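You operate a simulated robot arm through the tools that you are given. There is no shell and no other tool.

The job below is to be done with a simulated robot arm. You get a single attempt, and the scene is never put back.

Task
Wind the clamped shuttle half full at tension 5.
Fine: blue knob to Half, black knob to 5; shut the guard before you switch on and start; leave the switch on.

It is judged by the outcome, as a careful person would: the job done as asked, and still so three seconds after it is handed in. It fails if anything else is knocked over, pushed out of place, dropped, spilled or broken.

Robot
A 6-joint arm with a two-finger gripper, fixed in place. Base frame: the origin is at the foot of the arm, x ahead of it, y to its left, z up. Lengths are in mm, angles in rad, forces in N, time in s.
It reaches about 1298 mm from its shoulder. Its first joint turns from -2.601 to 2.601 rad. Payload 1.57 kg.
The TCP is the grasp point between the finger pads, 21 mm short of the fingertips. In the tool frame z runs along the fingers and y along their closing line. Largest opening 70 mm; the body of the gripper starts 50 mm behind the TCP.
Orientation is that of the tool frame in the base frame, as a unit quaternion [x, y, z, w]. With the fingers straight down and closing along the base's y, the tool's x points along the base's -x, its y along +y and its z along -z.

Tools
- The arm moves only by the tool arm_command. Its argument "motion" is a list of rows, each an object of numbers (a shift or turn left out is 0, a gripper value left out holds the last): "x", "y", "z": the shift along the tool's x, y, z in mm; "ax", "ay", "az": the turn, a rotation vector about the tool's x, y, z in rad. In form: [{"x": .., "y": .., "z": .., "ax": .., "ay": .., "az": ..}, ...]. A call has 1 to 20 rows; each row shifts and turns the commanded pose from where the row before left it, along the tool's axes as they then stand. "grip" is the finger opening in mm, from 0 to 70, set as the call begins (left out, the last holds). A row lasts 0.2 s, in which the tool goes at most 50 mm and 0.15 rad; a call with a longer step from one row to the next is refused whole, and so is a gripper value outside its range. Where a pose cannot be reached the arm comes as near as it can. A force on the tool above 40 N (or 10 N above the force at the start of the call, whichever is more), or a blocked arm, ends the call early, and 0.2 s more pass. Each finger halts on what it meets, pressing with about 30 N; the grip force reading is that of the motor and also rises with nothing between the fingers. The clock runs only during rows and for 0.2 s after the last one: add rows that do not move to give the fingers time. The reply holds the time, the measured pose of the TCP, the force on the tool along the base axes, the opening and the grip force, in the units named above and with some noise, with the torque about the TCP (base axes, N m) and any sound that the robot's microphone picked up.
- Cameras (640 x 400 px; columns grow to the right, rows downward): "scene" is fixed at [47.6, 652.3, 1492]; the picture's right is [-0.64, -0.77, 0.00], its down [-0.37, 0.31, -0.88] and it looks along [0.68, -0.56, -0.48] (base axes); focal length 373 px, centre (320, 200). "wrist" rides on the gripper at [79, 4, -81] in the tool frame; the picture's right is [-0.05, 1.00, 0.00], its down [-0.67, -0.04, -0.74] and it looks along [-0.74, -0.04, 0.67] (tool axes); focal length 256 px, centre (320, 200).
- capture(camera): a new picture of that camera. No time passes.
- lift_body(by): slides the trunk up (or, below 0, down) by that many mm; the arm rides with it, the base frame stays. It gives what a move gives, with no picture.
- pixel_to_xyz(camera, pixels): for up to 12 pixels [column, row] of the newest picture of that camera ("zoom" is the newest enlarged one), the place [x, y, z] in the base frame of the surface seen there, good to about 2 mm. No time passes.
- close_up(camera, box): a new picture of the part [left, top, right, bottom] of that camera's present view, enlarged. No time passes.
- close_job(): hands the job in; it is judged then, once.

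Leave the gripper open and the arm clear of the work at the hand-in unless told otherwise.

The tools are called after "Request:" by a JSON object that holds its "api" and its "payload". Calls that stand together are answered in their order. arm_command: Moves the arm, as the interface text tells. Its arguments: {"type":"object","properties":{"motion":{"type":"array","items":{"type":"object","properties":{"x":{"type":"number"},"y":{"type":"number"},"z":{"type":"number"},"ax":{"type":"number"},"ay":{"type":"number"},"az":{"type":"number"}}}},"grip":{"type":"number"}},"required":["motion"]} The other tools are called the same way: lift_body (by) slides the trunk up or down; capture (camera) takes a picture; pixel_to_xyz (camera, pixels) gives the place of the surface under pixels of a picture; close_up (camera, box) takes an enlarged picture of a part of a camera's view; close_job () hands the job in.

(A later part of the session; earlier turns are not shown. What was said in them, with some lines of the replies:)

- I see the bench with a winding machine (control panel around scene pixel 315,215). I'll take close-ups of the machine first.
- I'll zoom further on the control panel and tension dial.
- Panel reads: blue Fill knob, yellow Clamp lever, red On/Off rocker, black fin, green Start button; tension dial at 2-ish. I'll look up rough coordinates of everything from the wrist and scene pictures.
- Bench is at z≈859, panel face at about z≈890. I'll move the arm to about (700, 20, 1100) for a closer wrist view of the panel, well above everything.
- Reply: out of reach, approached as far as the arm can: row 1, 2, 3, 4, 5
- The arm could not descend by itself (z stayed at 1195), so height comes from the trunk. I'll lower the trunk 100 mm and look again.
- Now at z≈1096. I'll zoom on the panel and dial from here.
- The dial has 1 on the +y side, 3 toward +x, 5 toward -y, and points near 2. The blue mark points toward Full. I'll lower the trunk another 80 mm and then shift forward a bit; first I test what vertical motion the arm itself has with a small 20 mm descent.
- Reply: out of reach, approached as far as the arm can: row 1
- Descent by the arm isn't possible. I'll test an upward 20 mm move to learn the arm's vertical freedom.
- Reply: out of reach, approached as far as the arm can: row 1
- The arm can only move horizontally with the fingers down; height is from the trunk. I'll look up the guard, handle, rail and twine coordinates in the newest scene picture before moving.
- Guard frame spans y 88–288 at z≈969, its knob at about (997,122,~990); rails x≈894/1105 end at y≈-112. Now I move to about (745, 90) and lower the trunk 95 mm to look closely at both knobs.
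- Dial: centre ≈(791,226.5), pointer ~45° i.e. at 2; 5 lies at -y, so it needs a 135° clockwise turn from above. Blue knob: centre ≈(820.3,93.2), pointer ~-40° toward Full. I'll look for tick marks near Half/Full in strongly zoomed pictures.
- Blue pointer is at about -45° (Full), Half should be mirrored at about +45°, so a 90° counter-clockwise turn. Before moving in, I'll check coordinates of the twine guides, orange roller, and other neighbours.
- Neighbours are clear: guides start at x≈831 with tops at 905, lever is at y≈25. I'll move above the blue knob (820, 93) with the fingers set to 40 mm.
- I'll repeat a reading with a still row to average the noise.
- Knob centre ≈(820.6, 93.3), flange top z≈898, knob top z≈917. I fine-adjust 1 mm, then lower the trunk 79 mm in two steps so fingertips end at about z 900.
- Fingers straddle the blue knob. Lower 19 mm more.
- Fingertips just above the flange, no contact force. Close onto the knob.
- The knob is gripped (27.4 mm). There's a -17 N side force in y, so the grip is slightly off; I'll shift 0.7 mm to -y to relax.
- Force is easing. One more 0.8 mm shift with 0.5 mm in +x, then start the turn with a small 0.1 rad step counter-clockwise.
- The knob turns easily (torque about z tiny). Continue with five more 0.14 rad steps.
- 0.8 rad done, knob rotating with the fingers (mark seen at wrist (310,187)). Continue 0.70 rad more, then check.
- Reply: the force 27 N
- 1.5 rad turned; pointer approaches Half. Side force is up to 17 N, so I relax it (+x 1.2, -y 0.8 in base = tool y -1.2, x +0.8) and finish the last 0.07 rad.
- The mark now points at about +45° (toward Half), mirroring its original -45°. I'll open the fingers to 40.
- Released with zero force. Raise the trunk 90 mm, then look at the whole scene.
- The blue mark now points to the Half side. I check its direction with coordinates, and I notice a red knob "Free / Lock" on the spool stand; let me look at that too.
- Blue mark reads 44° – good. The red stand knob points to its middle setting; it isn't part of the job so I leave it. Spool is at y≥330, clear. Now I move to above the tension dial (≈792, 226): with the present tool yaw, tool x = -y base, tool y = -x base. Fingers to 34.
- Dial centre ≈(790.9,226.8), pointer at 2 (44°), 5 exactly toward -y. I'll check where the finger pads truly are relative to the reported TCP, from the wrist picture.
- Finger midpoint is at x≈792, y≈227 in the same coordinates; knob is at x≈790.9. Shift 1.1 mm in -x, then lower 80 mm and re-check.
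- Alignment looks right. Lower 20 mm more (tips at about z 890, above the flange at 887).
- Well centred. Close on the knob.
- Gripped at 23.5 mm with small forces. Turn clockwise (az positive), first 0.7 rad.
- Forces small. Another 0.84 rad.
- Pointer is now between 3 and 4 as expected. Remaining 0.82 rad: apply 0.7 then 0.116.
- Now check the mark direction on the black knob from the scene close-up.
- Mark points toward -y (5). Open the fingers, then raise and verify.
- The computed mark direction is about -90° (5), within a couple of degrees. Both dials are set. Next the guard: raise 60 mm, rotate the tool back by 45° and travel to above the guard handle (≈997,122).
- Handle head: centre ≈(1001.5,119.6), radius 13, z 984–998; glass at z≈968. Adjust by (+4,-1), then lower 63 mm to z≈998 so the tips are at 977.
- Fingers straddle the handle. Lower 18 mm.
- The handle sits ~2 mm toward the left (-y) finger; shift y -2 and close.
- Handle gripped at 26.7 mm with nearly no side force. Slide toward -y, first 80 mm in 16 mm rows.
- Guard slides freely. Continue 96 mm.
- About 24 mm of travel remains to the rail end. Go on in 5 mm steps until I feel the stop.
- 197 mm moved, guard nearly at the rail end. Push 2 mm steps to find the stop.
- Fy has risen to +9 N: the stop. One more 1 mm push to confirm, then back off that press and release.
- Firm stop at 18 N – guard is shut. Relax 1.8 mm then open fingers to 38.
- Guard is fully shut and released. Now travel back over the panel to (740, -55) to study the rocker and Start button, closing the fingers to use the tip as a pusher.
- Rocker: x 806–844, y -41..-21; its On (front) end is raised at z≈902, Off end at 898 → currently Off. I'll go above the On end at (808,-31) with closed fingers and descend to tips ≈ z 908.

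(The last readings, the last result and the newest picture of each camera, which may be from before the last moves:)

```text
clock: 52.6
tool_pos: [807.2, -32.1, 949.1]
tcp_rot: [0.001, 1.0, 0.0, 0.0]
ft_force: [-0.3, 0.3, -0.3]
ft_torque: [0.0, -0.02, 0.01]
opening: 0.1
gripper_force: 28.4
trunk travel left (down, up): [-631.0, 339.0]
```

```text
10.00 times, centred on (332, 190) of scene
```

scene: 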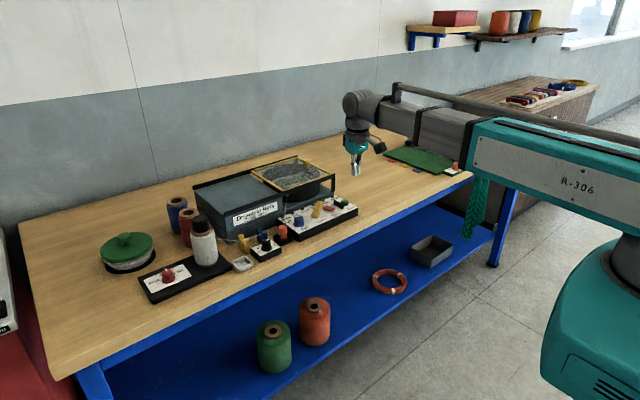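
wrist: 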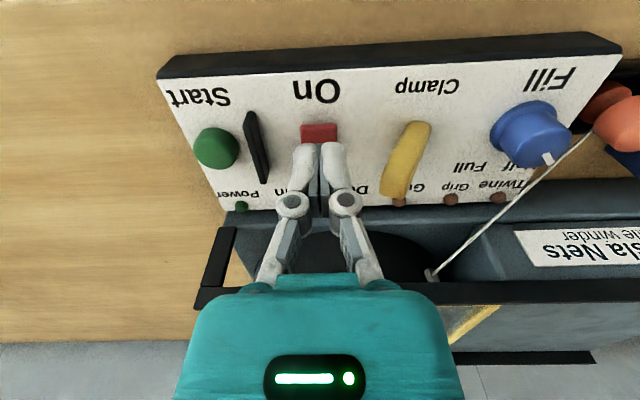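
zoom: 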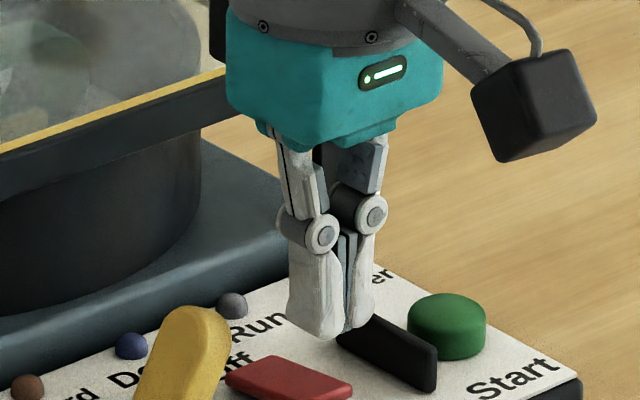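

Tip at about z 928, aligned with the On end. Lower 22 mm, then small steps.

Request:
{"api": "lift_body", "payload": {"by": -22}}

Request:
{"api": "close_up", "payload": {"camera": "scene", "box": [300, 180, 364, 220]}}

Request:
{"api": "close_up", "payload": {"camera": "wrist", "box": [250, 130, 390, 230]}}

```text
clock: 53.3
tool_pos: [807.0, -32.1, 927.5]
tcp_rot: [0.0, 1.0, 0.0, -0.001]
ft_force: [0.1, 0.1, 0.5]
ft_torque: [0.03, -0.01, 0.02]
opening: 0.0
gripper_force: 28.7
trunk travel left (down, up): [-609.0, 361.0]
```

```text
10.00 times, centred on (332, 200) of scene
```

zoom: 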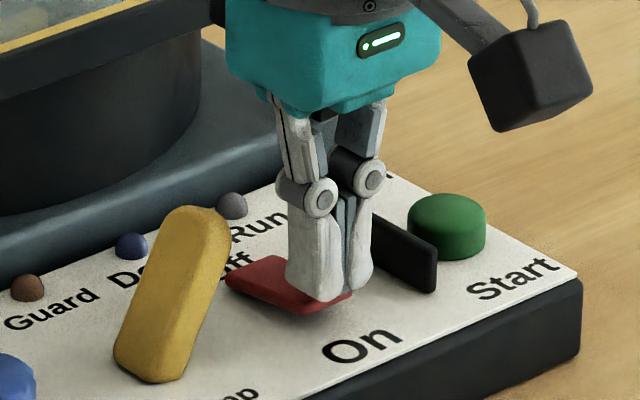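

```text
4.00 times, centred on (320, 180) of wrist
```

zoom: 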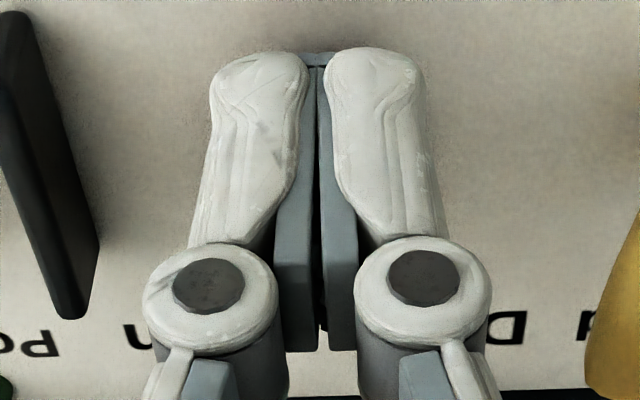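

Tip is a few mm above the On end. Lower 4 mm and read the force.

Request:
{"api": "lift_body", "payload": {"by": -4}}

Request:
{"api": "lift_body", "payload": {"by": -2}}

```text
clock: 53.8
tool_pos: [807.4, -31.3, 923.2]
tcp_rot: [0.0, 1.0, 0.0, 0.0]
ft_force: [0.4, -0.3, 0.7]
ft_torque: [-0.02, 0.02, -0.01]
opening: 0.1
gripper_force: 28.1
trunk travel left (down, up): [-605.0, 365.0]
```

```text
clock: 54.3
tool_pos: [807.8, -32.3, 922.3]
tcp_rot: [0.0, 1.0, 0.0, 0.0]
ft_force: [-0.2, 0.2, 1.9]
ft_torque: [-0.01, 0.03, 0.02]
opening: 6.0
gripper_force: 28.3
trunk travel left (down, up): [-603.0, 367.0]
```

The opening reading jumped to 6 mm with light contact. Look before proceeding.

Request:
{"api": "close_up", "payload": {"camera": "scene", "box": [300, 180, 364, 220]}}

Request:
{"api": "close_up", "payload": {"camera": "wrist", "box": [250, 110, 390, 230]}}

Request:
{"api": "arm_command", "payload": {"motion": [{}]}}

```text
10.00 times, centred on (332, 200) of scene
```

zoom: 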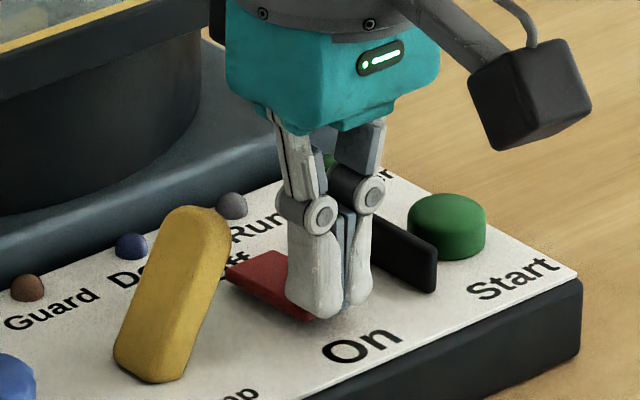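

```text
3.33 times, centred on (320, 170) of wrist
```

zoom: 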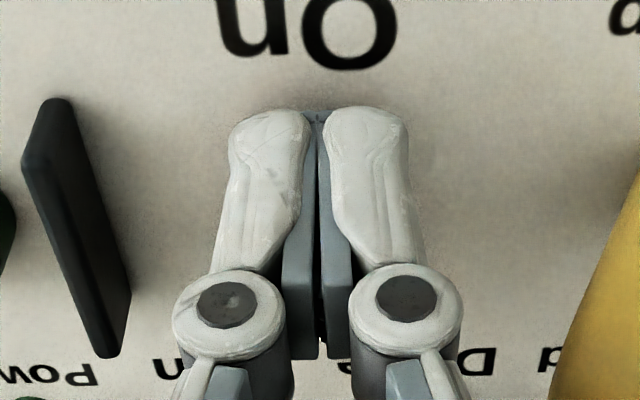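

```text
clock: 54.7
tool_pos: [808.0, -30.4, 921.0]
tcp_rot: [0.001, 1.0, 0.0, 0.0]
ft_force: [-0.5, 0.7, 0.7]
ft_torque: [-0.04, 0.01, -0.02]
opening: 6.3
gripper_force: 28.5
trunk travel left (down, up): [-603.0, 367.0]
```

Visually the fingers are still closed; contact is light (about 1 N). Continue down 1 mm at a time.

Request:
{"api": "lift_body", "payload": {"by": -1}}

Request:
{"api": "lift_body", "payload": {"by": -1}}

Request:
{"api": "close_up", "payload": {"camera": "scene", "box": [300, 180, 364, 220]}}

```text
clock: 55.2
tool_pos: [807.7, -31.7, 921.0]
tcp_rot: [0.0, 1.0, 0.0, 0.0]
ft_force: [-0.2, -0.5, -0.5]
ft_torque: [-0.01, -0.01, 0.01]
opening: 0.0
gripper_force: 28.8
trunk travel left (down, up): [-602.0, 368.0]
```

```text
clock: 55.7
tool_pos: [808.3, -32.2, 920.6]
tcp_rot: [0.0, 1.0, 0.001, 0.0]
ft_force: [0.4, 0.3, 0.2]
ft_torque: [-0.01, -0.01, 0.0]
opening: 0.2
gripper_force: 27.9
trunk travel left (down, up): [-601.0, 369.0]
```

```text
10.00 times, centred on (332, 200) of scene
```

zoom: 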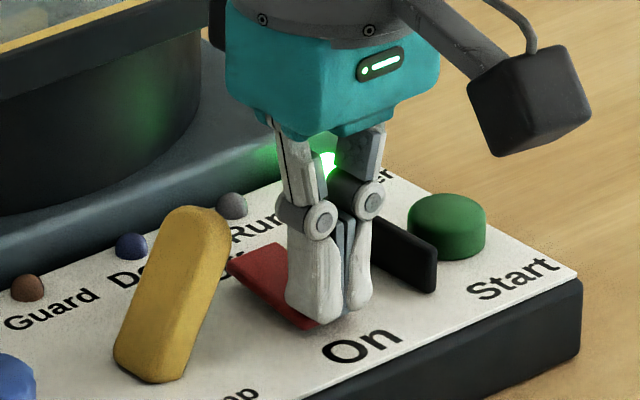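

The green Power lamp is lit – the switch is on. Raise 30 mm and look at the panel lamps.

Request:
{"api": "lift_body", "payload": {"by": 40}}

Request:
{"api": "close_up", "payload": {"camera": "scene", "box": [275, 175, 371, 235]}}

Request:
{"api": "capture", "payload": {"camera": "wrist"}}

```text
clock: 56.6
tool_pos: [808.1, -31.4, 960.0]
tcp_rot: [0.0, 1.0, 0.0, 0.001]
ft_force: [1.1, 0.5, -0.1]
ft_torque: [0.0, -0.02, -0.01]
opening: 0.1
gripper_force: 28.9
trunk travel left (down, up): [-641.0, 329.0]
```

```text
6.67 times, centred on (323, 205) of scene
```

zoom: 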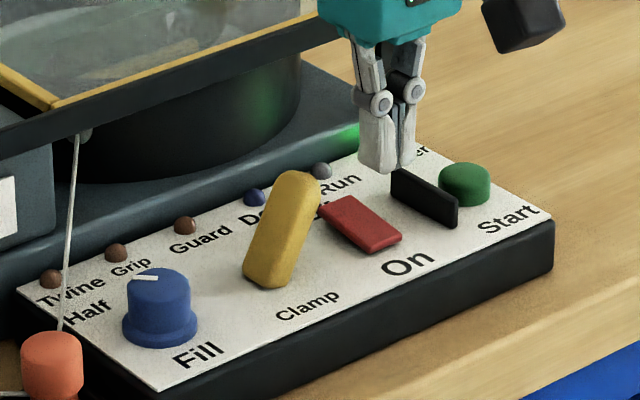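

```text
taken
```

wrist: 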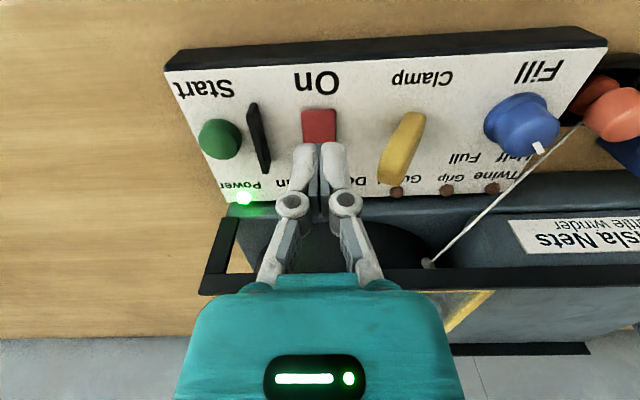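

Power is lit, no fault lamps. Next Start (centre ≈(819,-95.7), top z≈904). Move there at tip height 939, clear of the black fin (top 905).

Request:
{"api": "arm_command", "payload": {"motion": [{"x": -5.5, "y": -32}, {"x": -5.5, "y": -32}, {}, {}]}}

Request:
{"api": "lift_body", "payload": {"by": -25}}

Request:
{"api": "close_up", "payload": {"camera": "scene", "box": [310, 170, 374, 210]}}

Request:
{"api": "capture", "payload": {"camera": "wrist"}}

```text
clock: 57.6
tool_pos: [818.4, -94.8, 959.4]
tcp_rot: [0.001, 1.0, 0.0, 0.0]
ft_force: [0.3, 0.1, 0.1]
ft_torque: [-0.02, 0.02, -0.01]
opening: 0.3
gripper_force: 28.5
trunk travel left (down, up): [-641.0, 329.0]
```

```text
clock: 58.3
tool_pos: [819.9, -94.6, 934.8]
tcp_rot: [-0.001, 1.0, 0.0, -0.001]
ft_force: [0.3, 0.4, -1.0]
ft_torque: [-0.04, -0.01, 0.01]
opening: 0.0
gripper_force: 28.3
trunk travel left (down, up): [-616.0, 354.0]
```

```text
10.00 times, centred on (342, 190) of scene
```

zoom: 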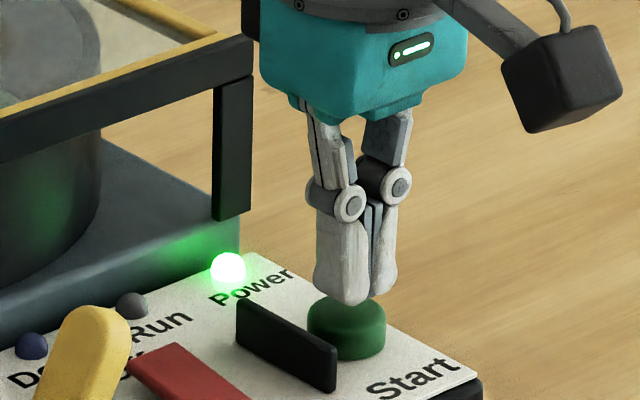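

```text
taken
```

wrist: 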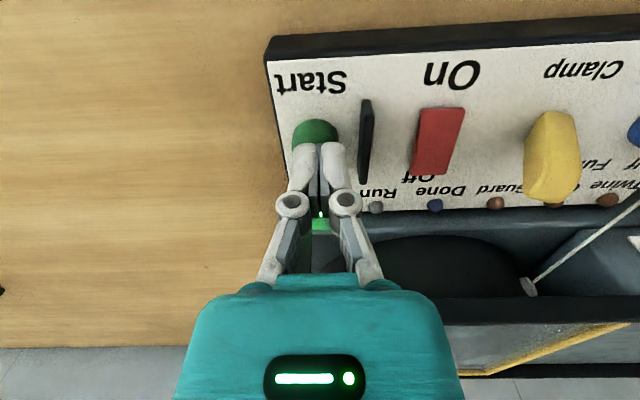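

Centred above Start. Lower 8 mm, then press in 1–2 mm steps watching force and the Run lamp.

Request:
{"api": "lift_body", "payload": {"by": -8}}

Request:
{"api": "lift_body", "payload": {"by": -2}}

Request:
{"api": "lift_body", "payload": {"by": -2}}

Request:
{"api": "close_up", "payload": {"camera": "scene", "box": [310, 170, 374, 210]}}

```text
clock: 58.9
tool_pos: [819.1, -95.6, 927.9]
tcp_rot: [0.0, 1.0, 0.0, 0.0]
ft_force: [0.1, -0.1, 0.3]
ft_torque: [-0.02, -0.02, -0.02]
opening: 0.1
gripper_force: 29.2
trunk travel left (down, up): [-608.0, 362.0]
```

```text
clock: 59.4
tool_pos: [819.7, -95.5, 923.9]
tcp_rot: [-0.001, 1.0, 0.0, 0.0]
ft_force: [0.3, 0.8, 0.0]
ft_torque: [-0.01, 0.01, -0.02]
opening: 0.1
gripper_force: 28.5
trunk travel left (down, up): [-606.0, 364.0]
```

```text
clock: 59.9
tool_pos: [817.6, -95.2, 923.8]
tcp_rot: [0.0, 1.0, 0.0, -0.001]
ft_force: [0.4, -0.2, 1.5]
ft_torque: [0.03, -0.02, 0.0]
opening: 0.0
gripper_force: 28.0
trunk travel left (down, up): [-604.0, 366.0]
```

```text
10.00 times, centred on (342, 190) of scene
```

zoom: 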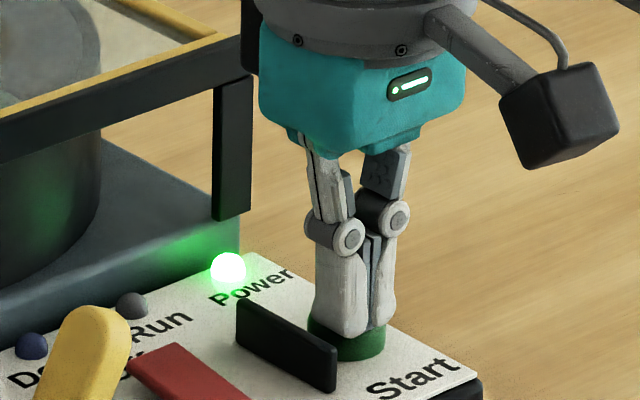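

Contact begins (1.5 N). Press 1 mm more at a time.

Request:
{"api": "lift_body", "payload": {"by": -1}}

Request:
{"api": "lift_body", "payload": {"by": -1}}

Request:
{"api": "close_up", "payload": {"camera": "scene", "box": [310, 170, 374, 210]}}

```text
clock: 60.4
tool_pos: [818.9, -95.6, 921.3]
tcp_rot: [-0.001, 1.0, 0.0, 0.0]
ft_force: [0.0, 0.0, 1.3]
ft_torque: [0.0, -0.02, -0.04]
opening: 0.2
gripper_force: 28.5
trunk travel left (down, up): [-603.0, 367.0]
```

```text
clock: 60.9
tool_pos: [818.6, -94.7, 919.8]
tcp_rot: [0.0, 1.0, 0.0, -0.001]
ft_force: [-0.1, 0.8, 1.6]
ft_torque: [-0.01, -0.05, 0.04]
opening: 0.0
gripper_force: 28.3
trunk travel left (down, up): [-602.0, 368.0]
heard: click
```

```text
10.00 times, centred on (342, 190) of scene
```

zoom: 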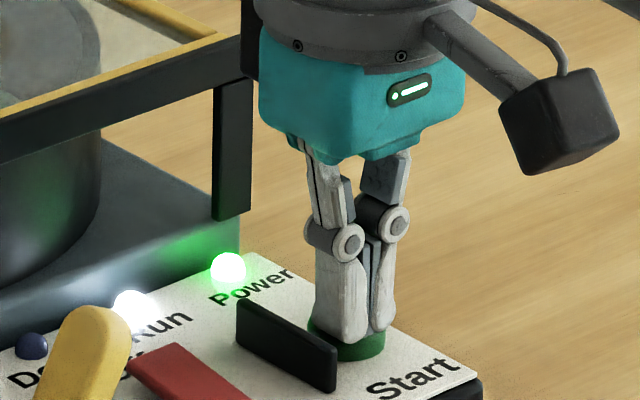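

A click was heard and the Run lamp is lit. Raise the finger off the button straight up.

Request:
{"api": "lift_body", "payload": {"by": 60}}

Request:
{"api": "capture", "payload": {"camera": "scene"}}

Request:
{"api": "close_up", "payload": {"camera": "scene", "box": [235, 145, 363, 225]}}

Request:
{"api": "close_up", "payload": {"camera": "scene", "box": [140, 190, 300, 290]}}

```text
clock: 61.9
tool_pos: [818.9, -95.0, 980.4]
tcp_rot: [0.0, 1.0, 0.0, 0.0]
ft_force: [-0.5, -0.3, -0.7]
ft_torque: [0.02, 0.0, -0.02]
opening: 0.0
gripper_force: 28.9
trunk travel left (down, up): [-662.0, 308.0]
```

```text
taken
```

scene: 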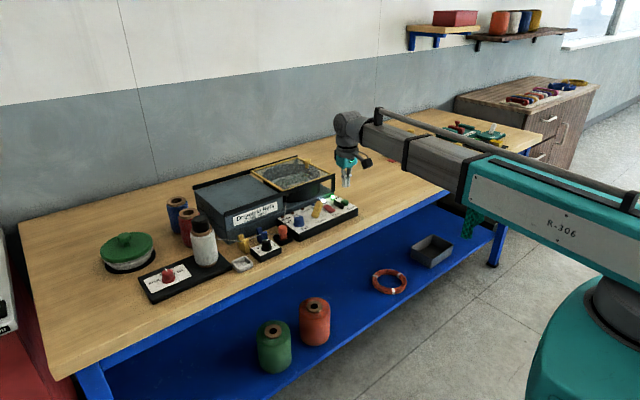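

```text
5.00 times, centred on (299, 185) of scene
```

zoom: 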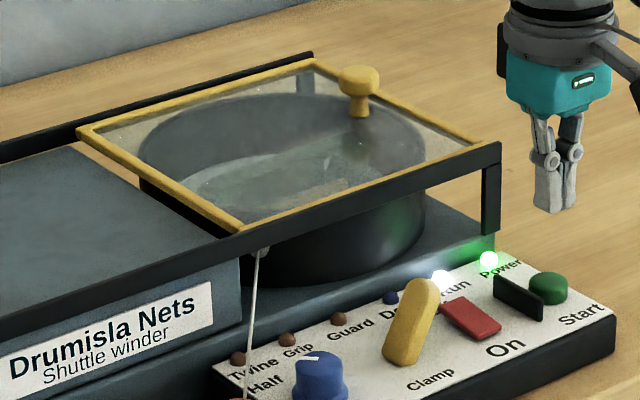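

```text
4.00 times, centred on (220, 240) of scene
```

zoom: 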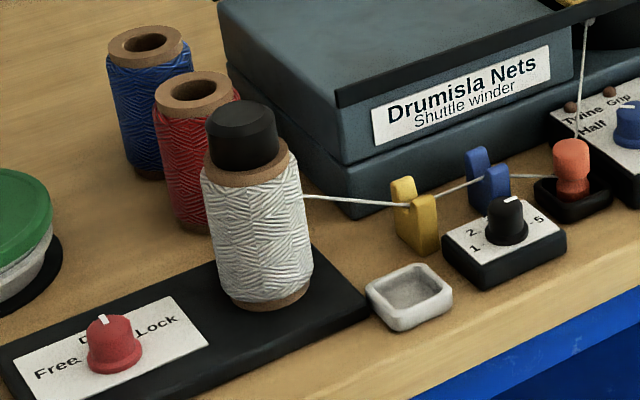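

It is running (Run and Power lit, no faults). I'll raise the arm, back it away from the work and open the gripper while waiting for Done.

Request:
{"api": "lift_body", "payload": {"by": 150}}

Request:
{"api": "arm_command", "payload": {"motion": [{"x": 35, "y": -20}, {"x": 35, "y": -20}, {"x": 35, "y": -20}, {"x": 35, "y": -20}, {}, {}, {}, {}, {}, {}], "grip": 70}}

Request:
{"api": "close_up", "payload": {"camera": "scene", "box": [235, 145, 363, 225]}}

```text
clock: 63.7
tool_pos: [818.6, -96.6, 1132.2]
tcp_rot: [0.0, 1.0, 0.0, 0.0]
ft_force: [-1.0, -0.5, 0.5]
ft_torque: [-0.01, -0.02, 0.02]
opening: 0.1
gripper_force: 28.6
trunk travel left (down, up): [-812.0, 158.0]
```

```text
clock: 65.9
tool_pos: [679.3, -175.1, 1132.5]
tcp_rot: [0.0, 1.0, 0.0, 0.0]
ft_force: [-0.4, -0.7, -0.2]
ft_torque: [0.0, -0.02, 0.01]
opening: 70.2
gripper_force: 0.0
trunk travel left (down, up): [-812.0, 158.0]
```

```text
5.00 times, centred on (299, 185) of scene
```

zoom: 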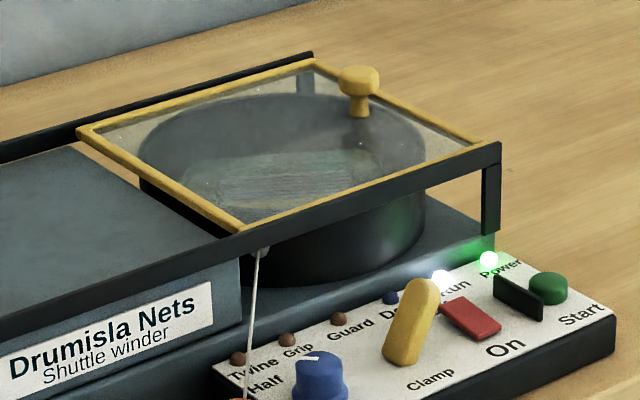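

The shuttle is being wound and Run is still lit. I wait with still rows.

Request:
{"api": "arm_command", "payload": {"motion": [{}, {}, {}, {}, {}, {}, {}, {}, {}, {}, {}, {}, {}, {}, {}, {}, {}, {}, {}, {}]}}

Request:
{"api": "close_up", "payload": {"camera": "scene", "box": [235, 145, 363, 225]}}

```text
clock: 70.1
tool_pos: [678.9, -173.8, 1130.4]
tcp_rot: [0.0, 1.0, -0.001, 0.0]
ft_force: [0.4, 0.0, -1.3]
ft_torque: [-0.01, 0.0, 0.01]
opening: 70.0
gripper_force: 0.1
trunk travel left (down, up): [-812.0, 158.0]
```

```text
5.00 times, centred on (299, 185) of scene
```

zoom: 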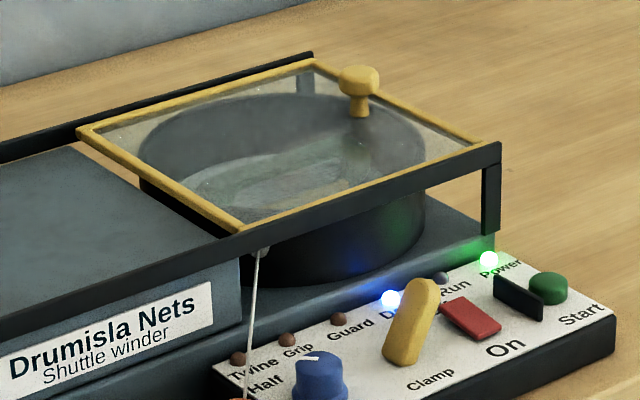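

The blue Done lamp is lit, Run is off, Power still on. Final check of the whole scene before handing in.

Request:
{"api": "capture", "payload": {"camera": "scene"}}

Request:
{"api": "close_up", "payload": {"camera": "wrist", "box": [330, 60, 640, 260]}}

Request:
{"api": "close_up", "payload": {"camera": "scene", "box": [220, 150, 380, 270]}}

```text
taken
```

scene: 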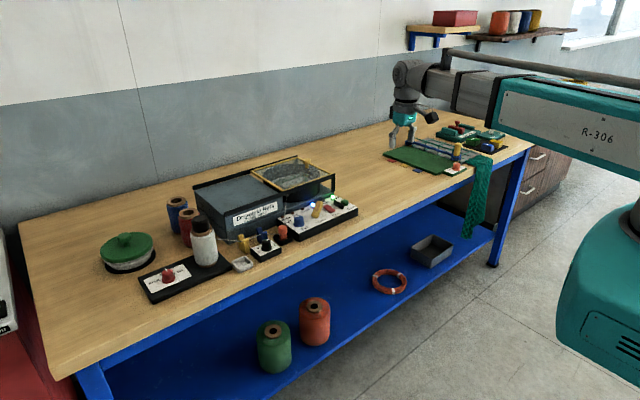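

```text
2.00 times, centred on (485, 160) of wrist
```

zoom: 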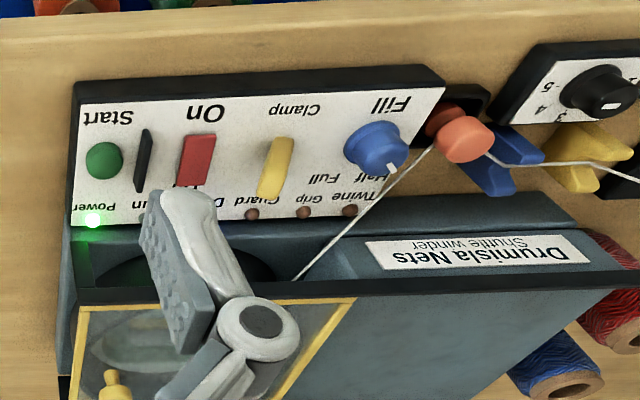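

```text
3.33 times, centred on (300, 210) of scene
```

zoom: 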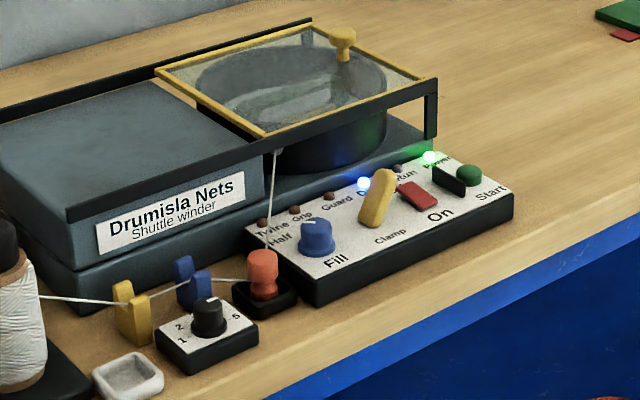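

Done lamp on, everything in place. I check once more that the black knob still points to 5.

Request:
{"api": "close_up", "payload": {"camera": "scene", "box": [246, 225, 286, 250]}}

Request:
{"api": "close_up", "payload": {"camera": "scene", "box": [280, 205, 320, 230]}}

Request:
{"api": "close_up", "payload": {"camera": "wrist", "box": [570, 75, 640, 125]}}

```text
16.00 times, centred on (266, 238) of scene
```

zoom: 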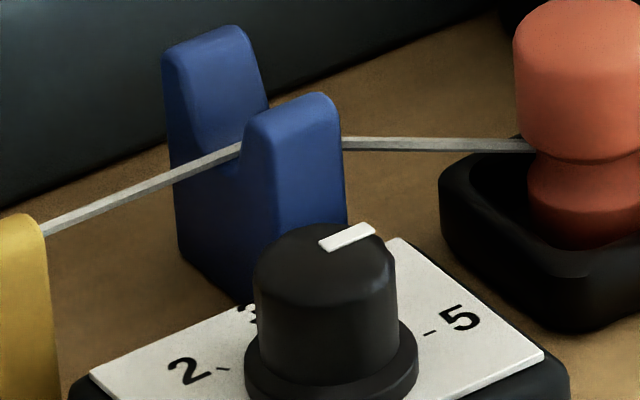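

```text
16.00 times, centred on (300, 218) of scene
```

zoom: 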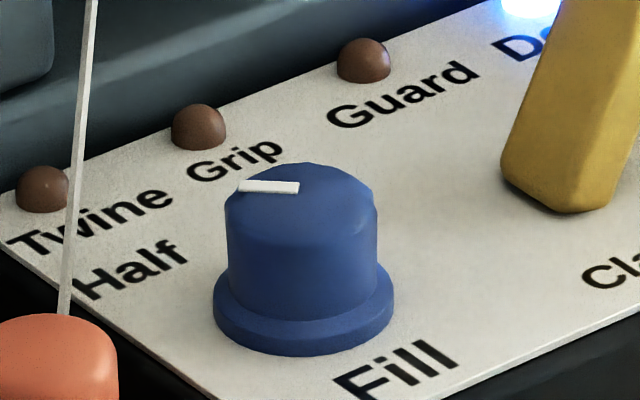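

```text
8.00 times, centred on (605, 100) of wrist
```

zoom: 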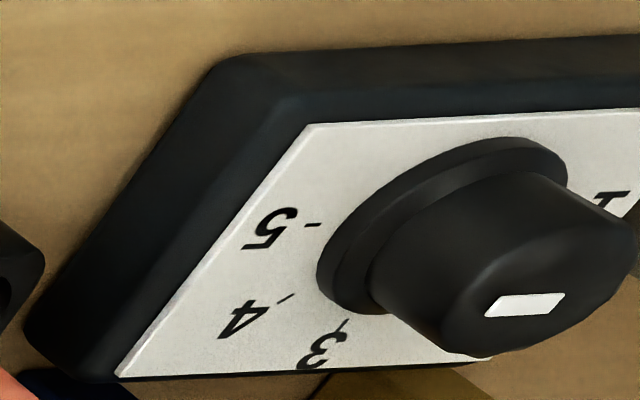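

Black knob points to 5, blue knob to Half, guard shut, switch on, Done lit, twine intact, arm clear with gripper open. Handing in.

Request:
{"api": "close_job", "payload": {}}

```text
The job is handed in.
```

The shuttle is wound. The winder ran, stopped by itself and lit its Done lamp before I handed the job in.

- **Settings:** the blue knob points to Half and the black knob to 5. By the camera measurements each pointer is within a few degrees of its mark. Half has no tick mark, so I set it as the mirror image of Full.
- **Sequence:** I slid the guard shut against its stop, then switched on and pressed Start. The Twine, Grip and Guard lamps stayed dark throughout.
- **At hand-in:** the switch is still on, the arm is clear of the work and the gripper is open. Nothing else looked moved in the last pictures.

I left the red Free/Lock knob on the spool stand as it was, since it wasn't part of the job.
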